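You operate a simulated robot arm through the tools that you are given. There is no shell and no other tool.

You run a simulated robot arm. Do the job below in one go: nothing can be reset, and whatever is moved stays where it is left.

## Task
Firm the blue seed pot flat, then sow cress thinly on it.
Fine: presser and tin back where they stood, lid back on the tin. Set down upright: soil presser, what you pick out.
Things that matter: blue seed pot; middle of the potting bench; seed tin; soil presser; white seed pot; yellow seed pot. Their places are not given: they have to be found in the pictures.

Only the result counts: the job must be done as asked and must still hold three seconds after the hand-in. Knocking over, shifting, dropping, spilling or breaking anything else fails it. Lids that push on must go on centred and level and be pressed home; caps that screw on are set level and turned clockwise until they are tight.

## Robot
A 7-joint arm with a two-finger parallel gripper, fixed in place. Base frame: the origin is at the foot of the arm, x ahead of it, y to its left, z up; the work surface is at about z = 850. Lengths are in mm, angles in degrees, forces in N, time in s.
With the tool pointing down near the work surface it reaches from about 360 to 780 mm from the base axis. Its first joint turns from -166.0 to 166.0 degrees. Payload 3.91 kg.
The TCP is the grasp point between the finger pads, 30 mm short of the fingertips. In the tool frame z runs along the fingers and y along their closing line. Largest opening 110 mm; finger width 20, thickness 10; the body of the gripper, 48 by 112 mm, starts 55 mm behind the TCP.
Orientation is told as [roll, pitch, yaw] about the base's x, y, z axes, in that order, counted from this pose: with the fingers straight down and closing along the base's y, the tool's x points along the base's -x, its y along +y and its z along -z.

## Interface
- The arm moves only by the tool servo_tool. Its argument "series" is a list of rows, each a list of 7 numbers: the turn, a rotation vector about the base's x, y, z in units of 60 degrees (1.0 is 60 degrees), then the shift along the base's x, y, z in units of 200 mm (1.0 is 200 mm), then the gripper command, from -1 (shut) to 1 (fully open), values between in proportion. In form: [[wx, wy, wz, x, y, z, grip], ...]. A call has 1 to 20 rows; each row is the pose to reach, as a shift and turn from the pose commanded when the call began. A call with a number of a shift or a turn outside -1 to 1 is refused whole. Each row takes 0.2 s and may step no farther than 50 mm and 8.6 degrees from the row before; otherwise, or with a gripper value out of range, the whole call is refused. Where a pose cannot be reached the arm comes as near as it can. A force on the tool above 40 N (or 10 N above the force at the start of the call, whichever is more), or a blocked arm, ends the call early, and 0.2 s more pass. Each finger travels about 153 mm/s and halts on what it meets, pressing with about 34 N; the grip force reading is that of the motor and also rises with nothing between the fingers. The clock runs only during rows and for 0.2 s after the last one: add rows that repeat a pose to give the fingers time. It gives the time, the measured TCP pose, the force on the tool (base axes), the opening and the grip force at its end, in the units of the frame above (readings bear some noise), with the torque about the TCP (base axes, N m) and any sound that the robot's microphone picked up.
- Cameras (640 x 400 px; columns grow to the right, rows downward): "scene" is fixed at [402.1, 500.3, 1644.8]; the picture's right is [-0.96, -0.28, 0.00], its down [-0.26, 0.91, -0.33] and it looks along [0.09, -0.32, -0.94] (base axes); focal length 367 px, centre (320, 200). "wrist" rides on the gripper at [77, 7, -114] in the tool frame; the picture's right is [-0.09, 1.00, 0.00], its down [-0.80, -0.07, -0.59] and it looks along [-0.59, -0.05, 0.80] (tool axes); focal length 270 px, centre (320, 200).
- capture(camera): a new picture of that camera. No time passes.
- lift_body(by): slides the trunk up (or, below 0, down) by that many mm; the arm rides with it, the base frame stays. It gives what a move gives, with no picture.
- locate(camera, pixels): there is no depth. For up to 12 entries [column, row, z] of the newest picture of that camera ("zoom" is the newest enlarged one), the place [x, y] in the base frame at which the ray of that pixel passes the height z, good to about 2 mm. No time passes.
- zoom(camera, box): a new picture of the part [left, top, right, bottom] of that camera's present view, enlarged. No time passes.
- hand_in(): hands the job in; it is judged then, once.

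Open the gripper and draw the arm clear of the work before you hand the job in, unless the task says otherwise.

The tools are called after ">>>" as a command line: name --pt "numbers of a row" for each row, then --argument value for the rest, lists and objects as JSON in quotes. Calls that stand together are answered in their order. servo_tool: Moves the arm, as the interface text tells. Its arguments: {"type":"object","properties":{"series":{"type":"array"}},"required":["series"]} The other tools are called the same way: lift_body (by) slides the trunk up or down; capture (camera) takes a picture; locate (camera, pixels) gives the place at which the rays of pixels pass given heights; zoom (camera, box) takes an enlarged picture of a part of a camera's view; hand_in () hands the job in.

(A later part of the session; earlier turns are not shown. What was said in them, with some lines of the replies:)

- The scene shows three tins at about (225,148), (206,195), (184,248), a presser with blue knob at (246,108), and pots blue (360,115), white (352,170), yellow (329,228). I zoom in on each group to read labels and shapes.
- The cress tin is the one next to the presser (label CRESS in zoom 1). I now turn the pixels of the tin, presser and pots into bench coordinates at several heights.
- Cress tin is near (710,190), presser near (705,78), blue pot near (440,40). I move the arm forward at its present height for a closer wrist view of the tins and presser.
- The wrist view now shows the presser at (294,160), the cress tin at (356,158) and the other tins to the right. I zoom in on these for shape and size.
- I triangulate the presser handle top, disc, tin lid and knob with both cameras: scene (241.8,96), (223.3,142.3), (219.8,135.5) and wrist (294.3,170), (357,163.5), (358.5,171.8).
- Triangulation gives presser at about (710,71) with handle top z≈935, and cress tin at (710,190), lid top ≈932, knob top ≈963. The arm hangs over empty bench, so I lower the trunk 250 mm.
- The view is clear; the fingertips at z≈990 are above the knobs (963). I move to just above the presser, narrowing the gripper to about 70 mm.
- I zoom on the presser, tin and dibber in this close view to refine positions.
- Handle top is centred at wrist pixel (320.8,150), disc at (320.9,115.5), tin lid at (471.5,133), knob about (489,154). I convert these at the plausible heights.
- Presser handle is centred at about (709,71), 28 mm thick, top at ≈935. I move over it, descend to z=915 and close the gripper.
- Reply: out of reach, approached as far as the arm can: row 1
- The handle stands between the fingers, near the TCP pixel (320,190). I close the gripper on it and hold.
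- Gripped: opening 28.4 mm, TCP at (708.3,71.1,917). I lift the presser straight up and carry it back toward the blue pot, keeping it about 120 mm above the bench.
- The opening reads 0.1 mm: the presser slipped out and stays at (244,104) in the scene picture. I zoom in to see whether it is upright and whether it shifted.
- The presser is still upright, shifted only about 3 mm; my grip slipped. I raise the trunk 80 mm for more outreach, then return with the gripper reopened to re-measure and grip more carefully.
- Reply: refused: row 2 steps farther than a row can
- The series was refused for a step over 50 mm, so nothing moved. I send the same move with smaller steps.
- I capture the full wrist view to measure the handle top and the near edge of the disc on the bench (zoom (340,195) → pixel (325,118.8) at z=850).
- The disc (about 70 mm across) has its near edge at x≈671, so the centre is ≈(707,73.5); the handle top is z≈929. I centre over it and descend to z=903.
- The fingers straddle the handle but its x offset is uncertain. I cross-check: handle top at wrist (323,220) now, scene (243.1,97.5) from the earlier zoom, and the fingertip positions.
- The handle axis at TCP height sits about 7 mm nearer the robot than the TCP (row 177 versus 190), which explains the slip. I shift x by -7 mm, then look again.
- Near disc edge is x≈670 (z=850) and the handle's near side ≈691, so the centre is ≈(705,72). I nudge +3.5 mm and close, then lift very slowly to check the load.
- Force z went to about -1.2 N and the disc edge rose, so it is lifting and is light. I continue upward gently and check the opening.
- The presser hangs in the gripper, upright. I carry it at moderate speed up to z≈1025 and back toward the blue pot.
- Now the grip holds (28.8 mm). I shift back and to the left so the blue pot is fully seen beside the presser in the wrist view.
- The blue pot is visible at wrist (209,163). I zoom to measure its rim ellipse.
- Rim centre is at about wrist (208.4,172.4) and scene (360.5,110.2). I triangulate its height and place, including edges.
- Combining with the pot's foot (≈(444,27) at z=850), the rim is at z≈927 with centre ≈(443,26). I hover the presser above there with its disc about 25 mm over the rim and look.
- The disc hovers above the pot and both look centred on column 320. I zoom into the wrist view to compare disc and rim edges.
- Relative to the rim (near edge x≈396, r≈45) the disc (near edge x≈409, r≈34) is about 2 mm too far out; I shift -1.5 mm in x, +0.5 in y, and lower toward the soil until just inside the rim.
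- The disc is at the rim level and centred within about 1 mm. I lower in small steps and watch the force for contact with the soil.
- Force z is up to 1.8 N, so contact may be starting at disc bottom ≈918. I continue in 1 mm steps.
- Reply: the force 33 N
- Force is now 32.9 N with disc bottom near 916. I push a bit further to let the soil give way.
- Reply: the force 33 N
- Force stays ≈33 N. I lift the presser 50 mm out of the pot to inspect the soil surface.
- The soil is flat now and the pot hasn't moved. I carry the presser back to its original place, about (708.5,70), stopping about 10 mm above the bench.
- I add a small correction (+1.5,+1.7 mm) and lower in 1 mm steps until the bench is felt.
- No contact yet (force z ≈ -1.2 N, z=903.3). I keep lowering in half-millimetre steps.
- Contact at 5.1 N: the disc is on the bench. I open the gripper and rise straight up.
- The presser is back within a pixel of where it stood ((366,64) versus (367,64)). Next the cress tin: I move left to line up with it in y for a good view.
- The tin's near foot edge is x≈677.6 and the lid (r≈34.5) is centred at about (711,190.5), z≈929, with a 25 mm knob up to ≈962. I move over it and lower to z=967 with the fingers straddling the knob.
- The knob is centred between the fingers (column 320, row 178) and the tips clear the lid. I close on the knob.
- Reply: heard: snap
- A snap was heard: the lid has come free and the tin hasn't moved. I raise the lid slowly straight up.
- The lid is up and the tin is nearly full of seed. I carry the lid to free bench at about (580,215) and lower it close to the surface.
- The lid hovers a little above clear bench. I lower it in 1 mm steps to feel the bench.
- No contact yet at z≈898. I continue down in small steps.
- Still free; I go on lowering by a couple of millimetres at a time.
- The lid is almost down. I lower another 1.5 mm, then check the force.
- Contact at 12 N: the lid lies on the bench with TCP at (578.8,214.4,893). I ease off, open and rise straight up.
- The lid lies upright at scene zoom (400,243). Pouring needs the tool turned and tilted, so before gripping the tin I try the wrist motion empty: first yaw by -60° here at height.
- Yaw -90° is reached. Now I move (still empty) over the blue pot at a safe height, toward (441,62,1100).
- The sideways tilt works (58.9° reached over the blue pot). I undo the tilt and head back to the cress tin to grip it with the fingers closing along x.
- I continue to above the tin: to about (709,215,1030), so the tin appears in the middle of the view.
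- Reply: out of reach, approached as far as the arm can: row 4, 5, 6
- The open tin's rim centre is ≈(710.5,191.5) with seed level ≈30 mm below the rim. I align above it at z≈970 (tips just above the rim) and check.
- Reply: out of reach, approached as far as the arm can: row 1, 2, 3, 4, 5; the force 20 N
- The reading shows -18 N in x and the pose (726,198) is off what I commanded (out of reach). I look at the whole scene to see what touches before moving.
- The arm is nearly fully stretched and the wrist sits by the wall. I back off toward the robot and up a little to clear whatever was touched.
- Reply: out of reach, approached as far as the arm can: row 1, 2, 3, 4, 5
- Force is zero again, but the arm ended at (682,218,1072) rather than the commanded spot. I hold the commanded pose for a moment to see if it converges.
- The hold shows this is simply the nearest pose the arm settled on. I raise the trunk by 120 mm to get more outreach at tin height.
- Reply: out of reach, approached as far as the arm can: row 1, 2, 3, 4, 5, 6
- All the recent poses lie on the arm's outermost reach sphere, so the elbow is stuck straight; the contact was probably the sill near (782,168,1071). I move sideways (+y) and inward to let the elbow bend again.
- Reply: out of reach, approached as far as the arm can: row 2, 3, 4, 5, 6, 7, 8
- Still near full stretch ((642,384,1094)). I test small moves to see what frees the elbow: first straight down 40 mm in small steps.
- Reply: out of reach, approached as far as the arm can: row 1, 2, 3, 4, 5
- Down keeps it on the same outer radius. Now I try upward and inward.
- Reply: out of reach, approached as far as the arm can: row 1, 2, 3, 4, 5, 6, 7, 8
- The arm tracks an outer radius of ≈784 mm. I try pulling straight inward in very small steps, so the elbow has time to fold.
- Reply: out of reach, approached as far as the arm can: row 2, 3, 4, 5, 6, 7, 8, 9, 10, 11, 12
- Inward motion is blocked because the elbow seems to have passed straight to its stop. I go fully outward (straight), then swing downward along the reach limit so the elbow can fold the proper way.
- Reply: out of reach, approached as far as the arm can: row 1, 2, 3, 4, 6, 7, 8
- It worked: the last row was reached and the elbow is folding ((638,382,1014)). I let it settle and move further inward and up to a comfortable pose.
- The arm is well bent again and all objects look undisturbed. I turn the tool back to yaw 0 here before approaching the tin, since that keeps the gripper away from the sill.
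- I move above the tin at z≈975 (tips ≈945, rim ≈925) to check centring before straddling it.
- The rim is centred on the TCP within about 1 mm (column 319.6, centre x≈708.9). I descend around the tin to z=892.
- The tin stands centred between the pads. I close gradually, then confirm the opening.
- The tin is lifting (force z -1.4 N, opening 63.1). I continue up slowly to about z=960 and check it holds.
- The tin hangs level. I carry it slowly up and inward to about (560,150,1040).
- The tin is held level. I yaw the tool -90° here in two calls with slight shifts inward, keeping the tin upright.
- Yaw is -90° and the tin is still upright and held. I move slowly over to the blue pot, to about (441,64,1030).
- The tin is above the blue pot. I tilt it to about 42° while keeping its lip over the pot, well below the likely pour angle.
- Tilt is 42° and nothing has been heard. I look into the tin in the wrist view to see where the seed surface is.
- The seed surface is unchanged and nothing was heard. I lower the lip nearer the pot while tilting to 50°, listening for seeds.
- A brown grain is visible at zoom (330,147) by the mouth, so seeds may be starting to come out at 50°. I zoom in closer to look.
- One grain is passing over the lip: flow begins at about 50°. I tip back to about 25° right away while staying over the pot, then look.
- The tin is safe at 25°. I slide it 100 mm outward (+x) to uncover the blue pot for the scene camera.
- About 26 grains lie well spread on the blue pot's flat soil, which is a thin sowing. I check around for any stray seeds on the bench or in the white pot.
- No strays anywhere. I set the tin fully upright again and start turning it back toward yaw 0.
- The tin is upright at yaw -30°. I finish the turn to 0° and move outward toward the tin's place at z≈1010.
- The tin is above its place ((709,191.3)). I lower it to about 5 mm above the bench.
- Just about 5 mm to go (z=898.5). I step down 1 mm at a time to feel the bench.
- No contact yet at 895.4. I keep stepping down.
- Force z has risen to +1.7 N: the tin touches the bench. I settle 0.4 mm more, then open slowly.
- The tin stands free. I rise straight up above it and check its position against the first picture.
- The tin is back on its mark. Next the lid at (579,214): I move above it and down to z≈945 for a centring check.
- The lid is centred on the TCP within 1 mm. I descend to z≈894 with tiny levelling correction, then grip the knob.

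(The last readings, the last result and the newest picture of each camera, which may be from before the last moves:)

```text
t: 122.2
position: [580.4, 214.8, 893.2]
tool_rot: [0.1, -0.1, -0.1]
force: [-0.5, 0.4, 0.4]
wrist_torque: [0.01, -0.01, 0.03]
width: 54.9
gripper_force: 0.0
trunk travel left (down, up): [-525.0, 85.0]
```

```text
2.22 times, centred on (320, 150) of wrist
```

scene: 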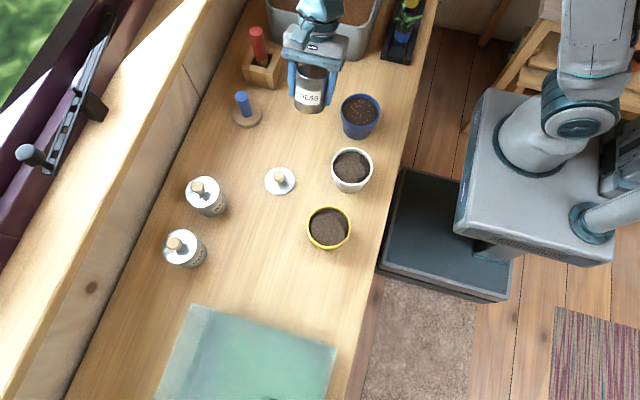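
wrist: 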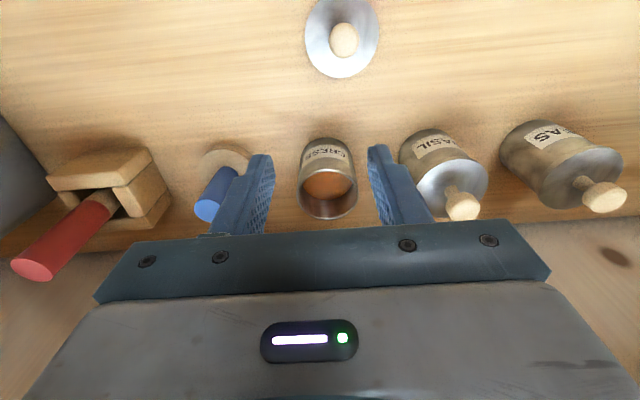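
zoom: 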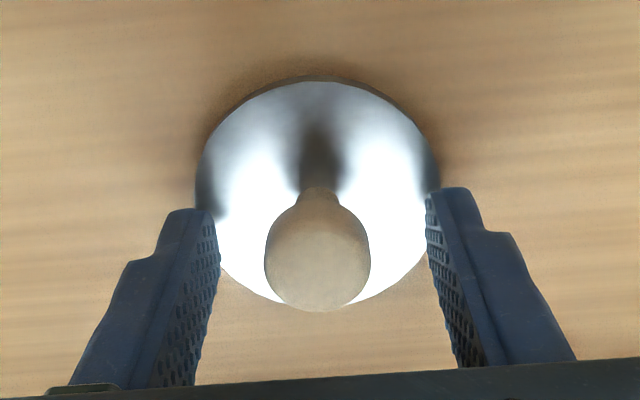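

The knob is between the pads. I close gently and lift a few millimetres.

>>> servo_tool --pt "0 0 0 0 -0.002 0 -0.3" --pt "0 0 0 0 -0.002 0 -0.55" --pt "0 0 0 0 -0.002 0 -0.7" --pt "0 0 0 0 -0.002 0 -1" --pt "0 0 0 0 -0.002 0 -1"

>>> servo_tool --pt "0 0 0 0 0 0.005 -1" --pt "0 0 0 0 0 0.015 -1" --pt "0 0 0 0 0 0.03 -1" --pt "0 0 0 0 0 0.06 -1" --pt "0 0 0 0 0 0.1 -1"

>>> zoom --camera "wrist" --box '[200, 60, 440, 240]'

>>> zoom --camera "scene" --box '[200, 120, 320, 220]'

```text
t: 123.5
position: [579.9, 214.9, 894.0]
tool_rot: [0.1, 0.1, -0.1]
force: [0.0, -0.6, -0.1]
wrist_torque: [0.0, 0.02, -0.01]
width: 22.1
gripper_force: 33.7
trunk travel left (down, up): [-525.0, 85.0]
```

```text
t: 124.7
position: [579.9, 214.5, 914.3]
tool_rot: [0.1, 0.0, -0.1]
force: [-0.3, 0.5, -0.2]
wrist_torque: [0.02, 0.0, -0.03]
width: 22.2
gripper_force: 34.1
trunk travel left (down, up): [-525.0, 85.0]
```

```text
2.22 times, centred on (320, 150) of wrist
```

zoom: 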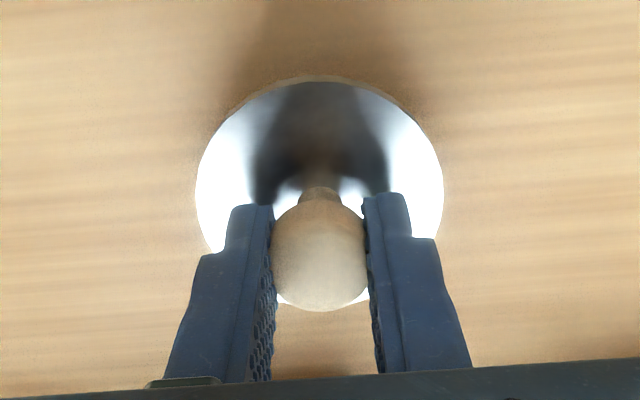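

```text
4.00 times, centred on (260, 170) of scene
```

zoom: 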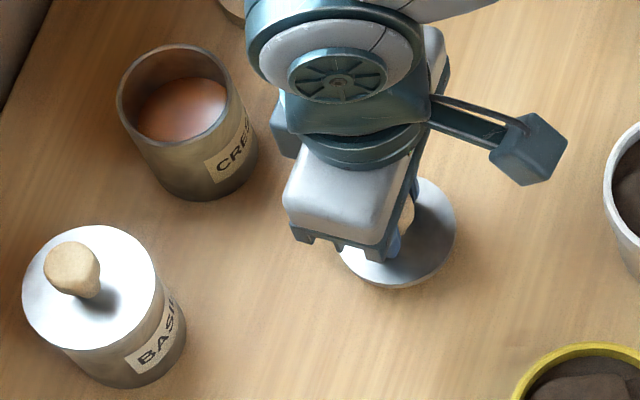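

The lid is held level by its knob. I lift it to z≈1000 and carry it over the tin at (709,190.5).

>>> servo_tool --pt "0 0 0 0 0 0.1 -1" --pt "0 0 0 0 0 0.22 -1" --pt "0 0 0 0 0 0.34 -1" --pt "0 0 0 0.03 -0.01 0.42 -1" --pt "0 0 0 0.12 -0.03 0.43 -1" --pt "0 0 0 0.24 -0.05 0.43 -1" --pt "0 0 0 0.36 -0.07 0.43 -1" --pt "0 0 0 0.48 -0.09 0.43 -1" --pt "0 0 0 0.58 -0.11 0.43 -1" --pt "0 0 0 0.64 -0.12 0.43 -1" --pt "0 0 0 0.645 -0.12 0.43 -1" --pt "0 0 0 0.645 -0.12 0.43 -1"

>>> zoom --camera "wrist" --box '[200, 40, 440, 220]'

>>> zoom --camera "scene" --box '[180, 100, 280, 180]'

```text
t: 127.2
position: [709.4, 190.3, 998.7]
tool_rot: [0.0, 0.0, -0.1]
force: [0.3, -0.1, -0.1]
wrist_torque: [0.0, 0.0, -0.02]
width: 22.2
gripper_force: 34.4
trunk travel left (down, up): [-525.0, 85.0]
```

```text
2.22 times, centred on (320, 130) of wrist
```

zoom: 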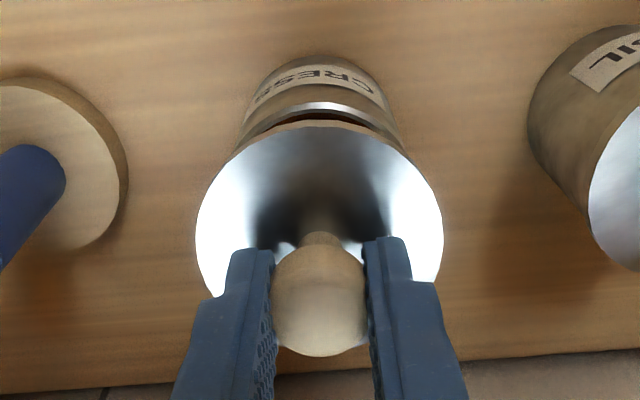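

```text
5.00 times, centred on (230, 140) of scene
```

zoom: 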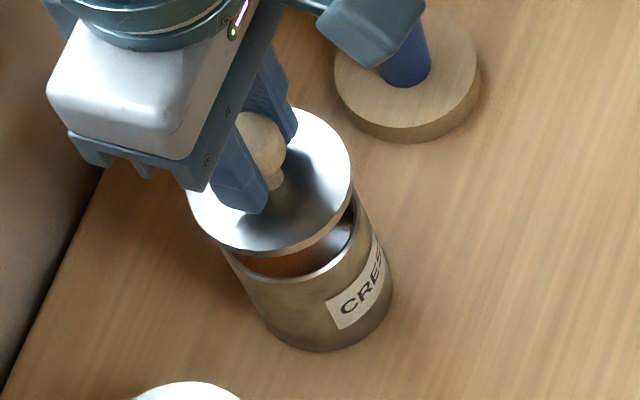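

The lid hovers about 30 mm above the rim, and relative to it the tin is ≈0.7 mm farther in +x and +y. I apply that and lower to about 8 mm above the rim to check again.

>>> servo_tool --pt "0 0 0 0.003 0.003 -0.03 -1" --pt "0 0 0 0.003 0.003 -0.07 -1" --pt "0 0 0 0.003 0.003 -0.1 -1" --pt "0 0 0 0.003 0.003 -0.115 -1" --pt "0 0 0 0.003 0.003 -0.115 -1"

>>> zoom --camera "wrist" --box '[250, 60, 390, 160]'

>>> zoom --camera "scene" --box '[195, 115, 265, 170]'

```text
t: 128.4
position: [710.4, 190.9, 976.5]
tool_rot: [0.1, 0.0, -0.1]
force: [-0.6, -0.4, 0.6]
wrist_torque: [0.0, 0.02, 0.01]
width: 22.1
gripper_force: 34.0
trunk travel left (down, up): [-525.0, 85.0]
```

```text
4.00 times, centred on (320, 110) of wrist
```

zoom: 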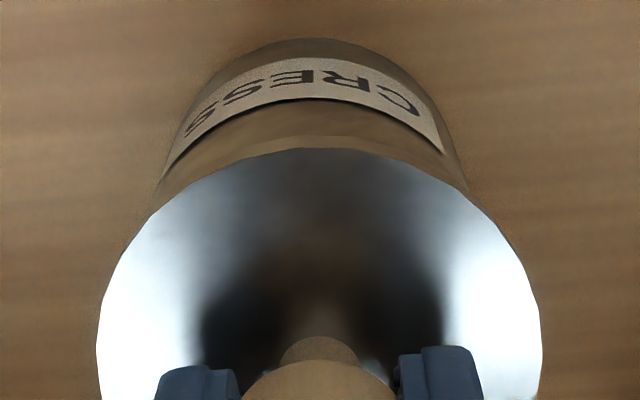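

```text
7.27 times, centred on (230, 142) of scene
```

zoom: 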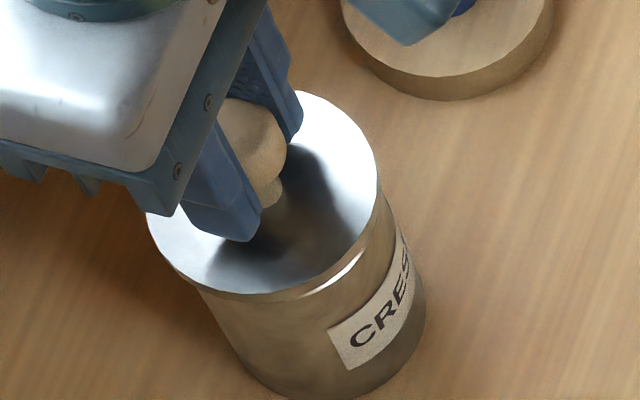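

The lid is about 8 mm above the rim, but my side estimates disagree. I zoom in on the left and right silhouette edges of tin and lid in the wrist view.

>>> zoom --camera "wrist" --box '[264, 80, 304, 120]'

>>> zoom --camera "wrist" --box '[336, 80, 376, 120]'

>>> zoom --camera "scene" --box '[210, 135, 250, 165]'

```text
10.00 times, centred on (284, 100) of wrist
```

zoom: 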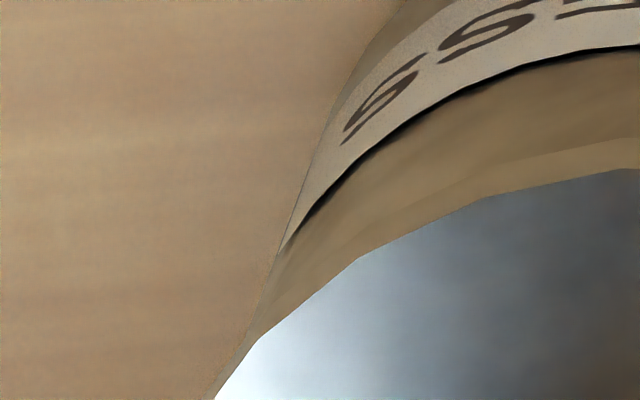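

```text
10.00 times, centred on (356, 100) of wrist
```

zoom: 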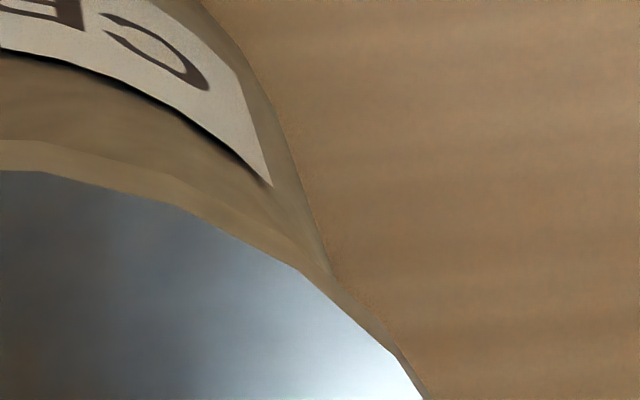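

```text
13.33 times, centred on (230, 150) of scene
```

zoom: 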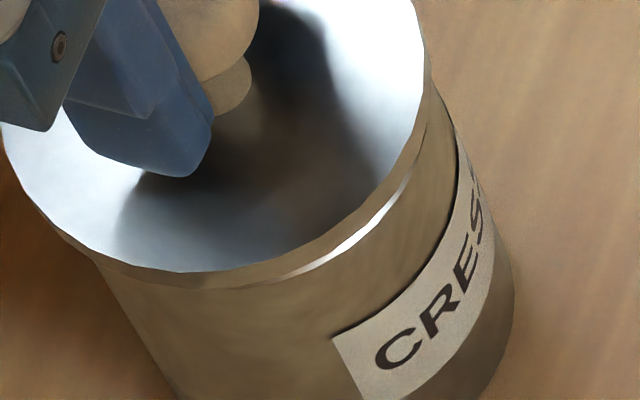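

Measured at the same rows, the tin axis is at column 318.2 and the lid at 319.9: the lid is about 1.1 mm too far in +y, while x agrees within 0.3 mm. I correct y by -1.1 mm and recheck.

>>> servo_tool --pt "0 0 0 0 -0.0055 0 -1" --pt "0 0 0 0 -0.0055 -0.01 -1" --pt "0 0 0 0 -0.0055 -0.01 -1"

>>> zoom --camera "wrist" --box '[264, 80, 304, 120]'

>>> zoom --camera "wrist" --box '[336, 80, 376, 120]'

>>> zoom --camera "wrist" --box '[300, 60, 340, 100]'

```text
t: 129.2
position: [710.3, 191.2, 975.2]
tool_rot: [0.1, -0.1, -0.1]
force: [-0.7, -1.0, 0.0]
wrist_torque: [0.01, 0.01, 0.0]
width: 22.2
gripper_force: 34.2
trunk travel left (down, up): [-525.0, 85.0]
```

```text
10.00 times, centred on (284, 100) of wrist
```

zoom: 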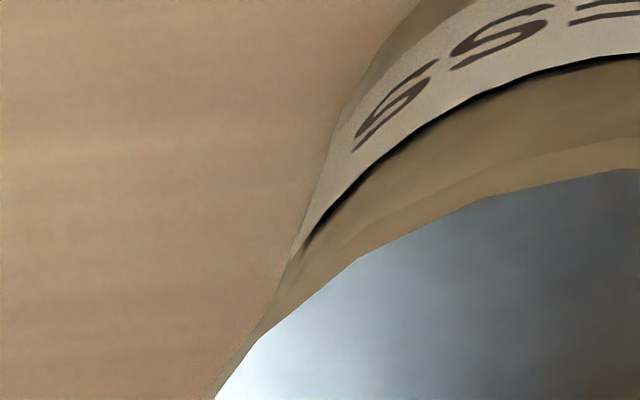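

```text
10.00 times, centred on (356, 100) of wrist
```

zoom: 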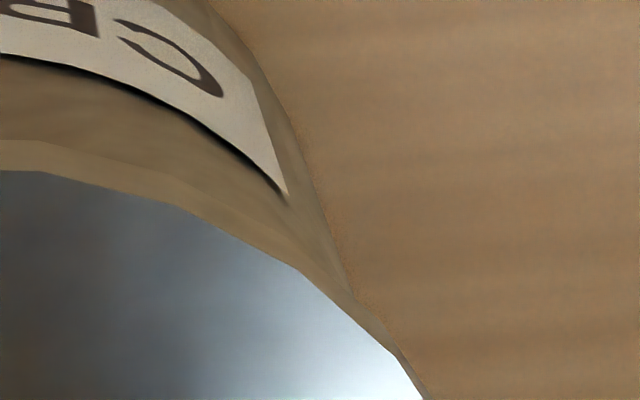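

```text
10.00 times, centred on (320, 80) of wrist
```

zoom: 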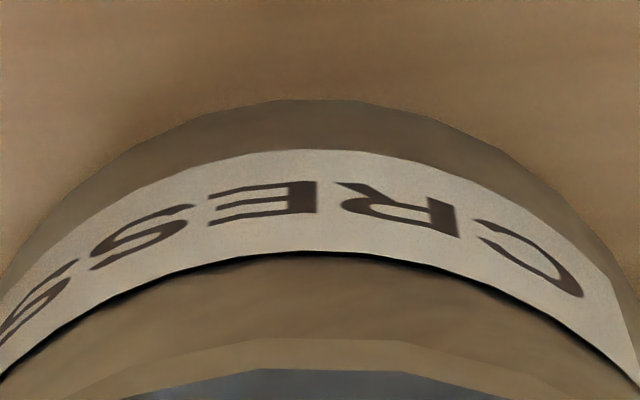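

The lid now matches within about 0.3 mm in both directions. I nudge the last bit and lower in 1 mm steps onto the rim, watching the force.

>>> servo_tool --pt "0 0 0 0 -0.0015 -0.005 -1" --pt "0 0 0 0 -0.0015 -0.01 -1" --pt "0 0 0 0 -0.0015 -0.015 -1" --pt "0 0 0 0 -0.0015 -0.02 -1" --pt "0 0 0 0 -0.0015 -0.025 -1"

>>> zoom --camera "scene" --box '[195, 115, 265, 170]'

```text
t: 130.4
position: [710.2, 190.0, 970.9]
tool_rot: [0.2, -0.1, -0.1]
force: [-0.1, 0.7, -0.4]
wrist_torque: [0.02, -0.04, 0.01]
width: 22.3
gripper_force: 33.6
trunk travel left (down, up): [-525.0, 85.0]
```

```text
7.27 times, centred on (230, 142) of scene
```

zoom: 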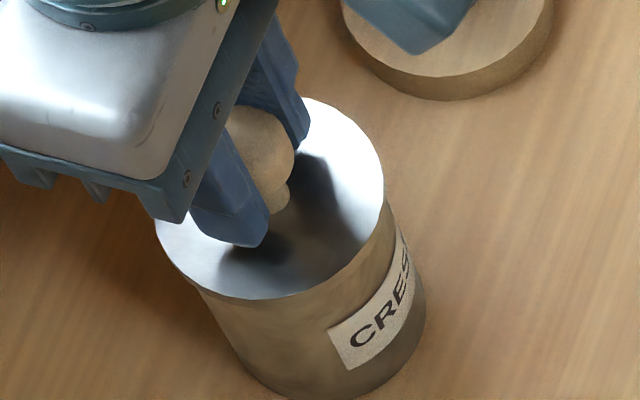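

No contact yet (z≈971) and the lid looks square over the rim. I continue down in small steps.

>>> servo_tool --pt "0 0 0 0 0 -0.004 -1" --pt "0 0 0 0 0 -0.008 -1" --pt "0 0 0 0 0 -0.012 -1"

>>> servo_tool --pt "0 0 0 0 0 -0.004 -1" --pt "0 0 0 0 0 -0.008 -1"

```text
t: 131.2
position: [710.2, 189.5, 968.8]
tool_rot: [0.2, -0.1, -0.1]
force: [0.2, 1.0, 6.1]
wrist_torque: [0.06, 0.08, 0.01]
width: 22.0
gripper_force: 34.3
trunk travel left (down, up): [-525.0, 85.0]
heard: snap
```

```text
t: 131.8
position: [710.5, 189.6, 969.6]
tool_rot: [0.2, -0.3, -0.1]
force: [4.8, 1.7, 17.0]
wrist_torque: [0.06, -0.15, -0.04]
width: 22.2
gripper_force: 33.7
trunk travel left (down, up): [-525.0, 85.0]
```

A snap was heard: the lid went on, now with 17 N on it. I press slightly more to make sure it is home.

>>> servo_tool --pt "0 0 0 0 0 -0.003 -1" --pt "0 0 0 0 0 -0.004 -1" --pt "0 0 0 0 0 -0.004 -1"

>>> zoom --camera "scene" --box '[195, 115, 265, 170]'

>>> zoom --camera "wrist" --box '[250, 60, 390, 160]'

```text
t: 132.7
position: [708.9, 190.3, 968.4]
tool_rot: [0.2, -0.3, 0.0]
force: [7.6, 3.4, 27.7]
wrist_torque: [0.06, -0.2, -0.04]
width: 22.1
gripper_force: 34.0
trunk travel left (down, up): [-525.0, 85.0]
```

```text
7.27 times, centred on (230, 142) of scene
```

zoom: 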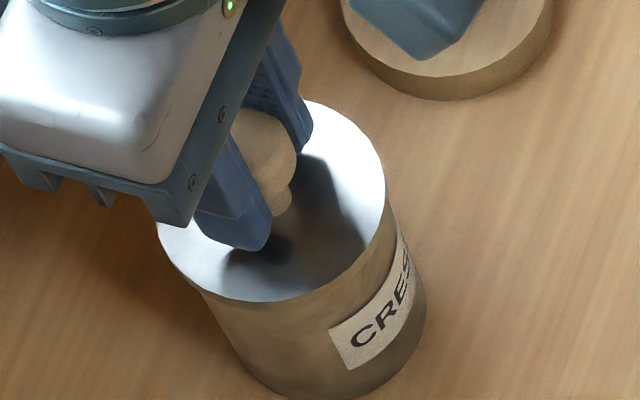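

```text
4.00 times, centred on (320, 110) of wrist
```

zoom: 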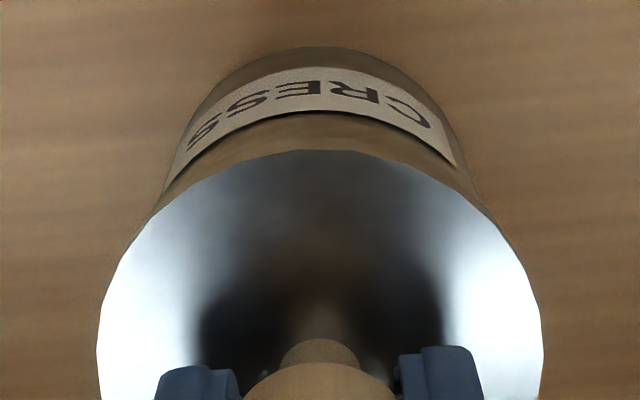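

Pressed to 28 N; the lid sits level and flush. I ease the load off, then open the fingers and rise.

>>> servo_tool --pt "0 0 0 0 0 0.005 -1" --pt "0 0 0 0 0 0.008 -1"

>>> servo_tool --pt "0 0 0 0 0 0 -0.5" --pt "0 0 0 0 0 0 -0.2" --pt "0 0 0 0 0 0 0.0" --pt "0 0 0 0 0 0.05 0.0" --pt "0 0 0 0 0 0.15 0.0" --pt "0 0 0 -0.02 0 0.28 0.0" --pt "0 0 0 -0.15 0 0.4 0.0" --pt "0 0 0 -0.35 0 0.45 0.0" --pt "0 0 0 -0.55 0 0.5 0.0" --pt "0 0 0 -0.75 0 0.55 0.0" --pt "0 0 0 -0.75 0 0.55 0.0"

>>> capture --camera "scene"

>>> zoom --camera "scene" --box '[150, 80, 310, 180]'

```text
t: 133.2
position: [709.1, 190.0, 969.1]
tool_rot: [0.2, -0.1, 0.0]
force: [6.8, 1.7, 20.9]
wrist_torque: [0.09, -0.28, -0.02]
width: 22.0
gripper_force: 33.7
trunk travel left (down, up): [-525.0, 85.0]
```

```text
t: 135.7
position: [562.0, 190.6, 1077.3]
tool_rot: [0.1, 0.0, -0.1]
force: [0.4, -0.4, 1.5]
wrist_torque: [0.01, 0.0, -0.02]
width: 55.0
gripper_force: 0.1
trunk travel left (down, up): [-525.0, 85.0]
```

```text
taken
```

scene: 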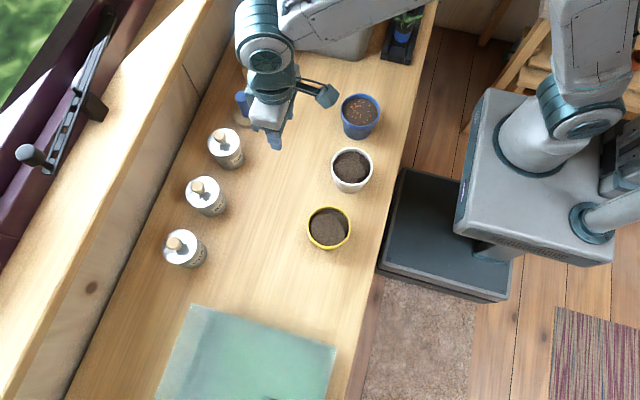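

```text
4.00 times, centred on (230, 130) of scene
```

zoom: 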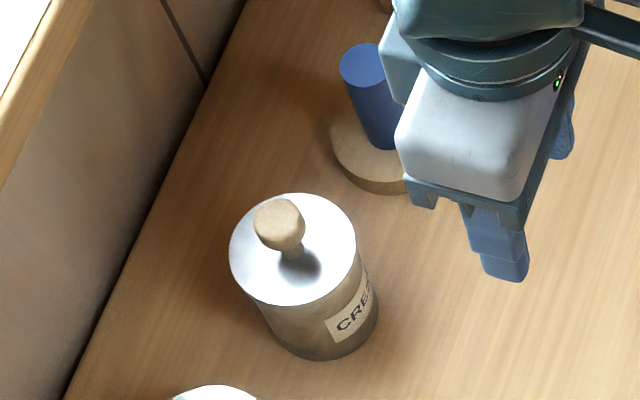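

The tin with its lid matches the first picture exactly (lid centred at zoom (293,249), knob (279,222)). I draw the arm back and up, opening the gripper.

>>> servo_tool --pt "0 0 0 -0.1 0.02 0.1 0.4" --pt "0 0 0 -0.25 0.06 0.2 0.7" --pt "0 0 0 -0.42 0.1 0.32 1.0" --pt "0 0 0 -0.58 0.14 0.45 1.0" --pt "0 0 0 -0.74 0.18 0.57 1.0" --pt "0 0 0 -0.9 0.22 0.68 1.0" --pt "0 0 0 -1.0 0.24 0.75 1.0" --pt "0 0 0 -1.0 0.24 0.75 1.0"

>>> capture --camera "scene"

>>> zoom --camera "scene" --box '[330, 80, 394, 128]'

>>> capture --camera "wrist"

```text
t: 137.4
position: [359.9, 238.1, 1228.1]
tool_rot: [0.1, 0.0, -0.1]
force: [0.1, 0.1, -0.6]
wrist_torque: [0.0, -0.03, 0.02]
width: 110.1
gripper_force: 0.1
trunk travel left (down, up): [-525.0, 85.0]
```

```text
taken
```

scene: 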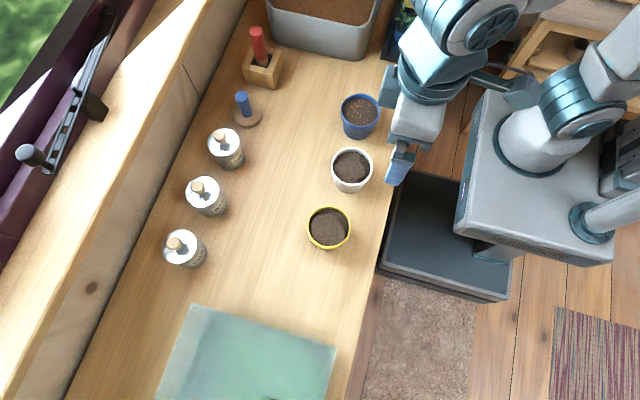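

```text
8.33 times, centred on (362, 104) of scene
```

zoom: 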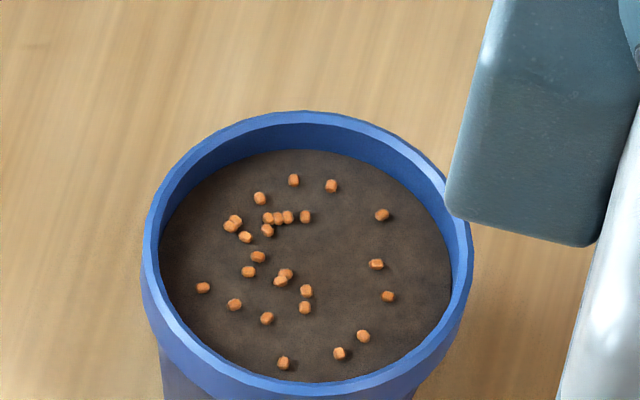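

```text
taken
```

wrist: 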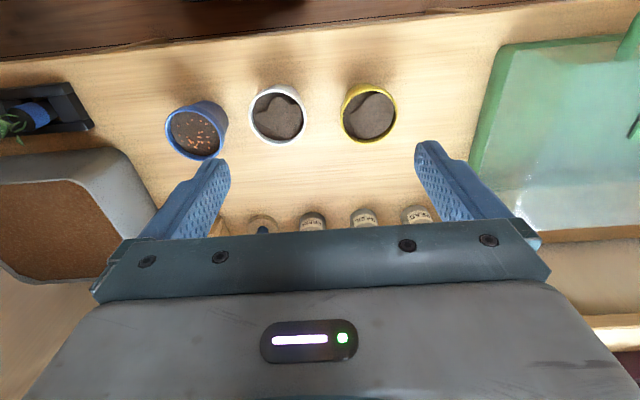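

Everything stands as it should: blue pot firmed flat with about 26 well-spread grains and no strays. The presser and the lidded cress tin are on their marks, the other objects are unmoved, and the gripper is open and clear. I hand the job in.

>>> hand_in

```text
The job is handed in.
```

The blue pot's soil is pressed flat and thinly sown with cress: about 26 grains, spread across the surface. I saw no stray seeds on the bench or in the white pot.

- **Presser:** it is upright and back within a pixel of where it stood in the first picture. My first grip slipped and shifted it about 3 mm, but I put it back on its original spot afterwards.
- **Cress tin:** it is back on its mark with the lid on. I heard the lid snap on, then pressed it down with about 28 N; it looks level and centred.
- **Sill contact:** while I was lining up for the tin, the gripper pressed against what was probably the sill, at about 18 N. Nothing looks moved or damaged from it.
- **Everything else:** the white and yellow pots and the other two tins look unmoved. The gripper is open and the arm is drawn clear.

The task didn't say how many seeds counts as "thinly", so I stopped at about 26 rather than risk over-sowing. The job is handed in, but no verdict has come back yet.
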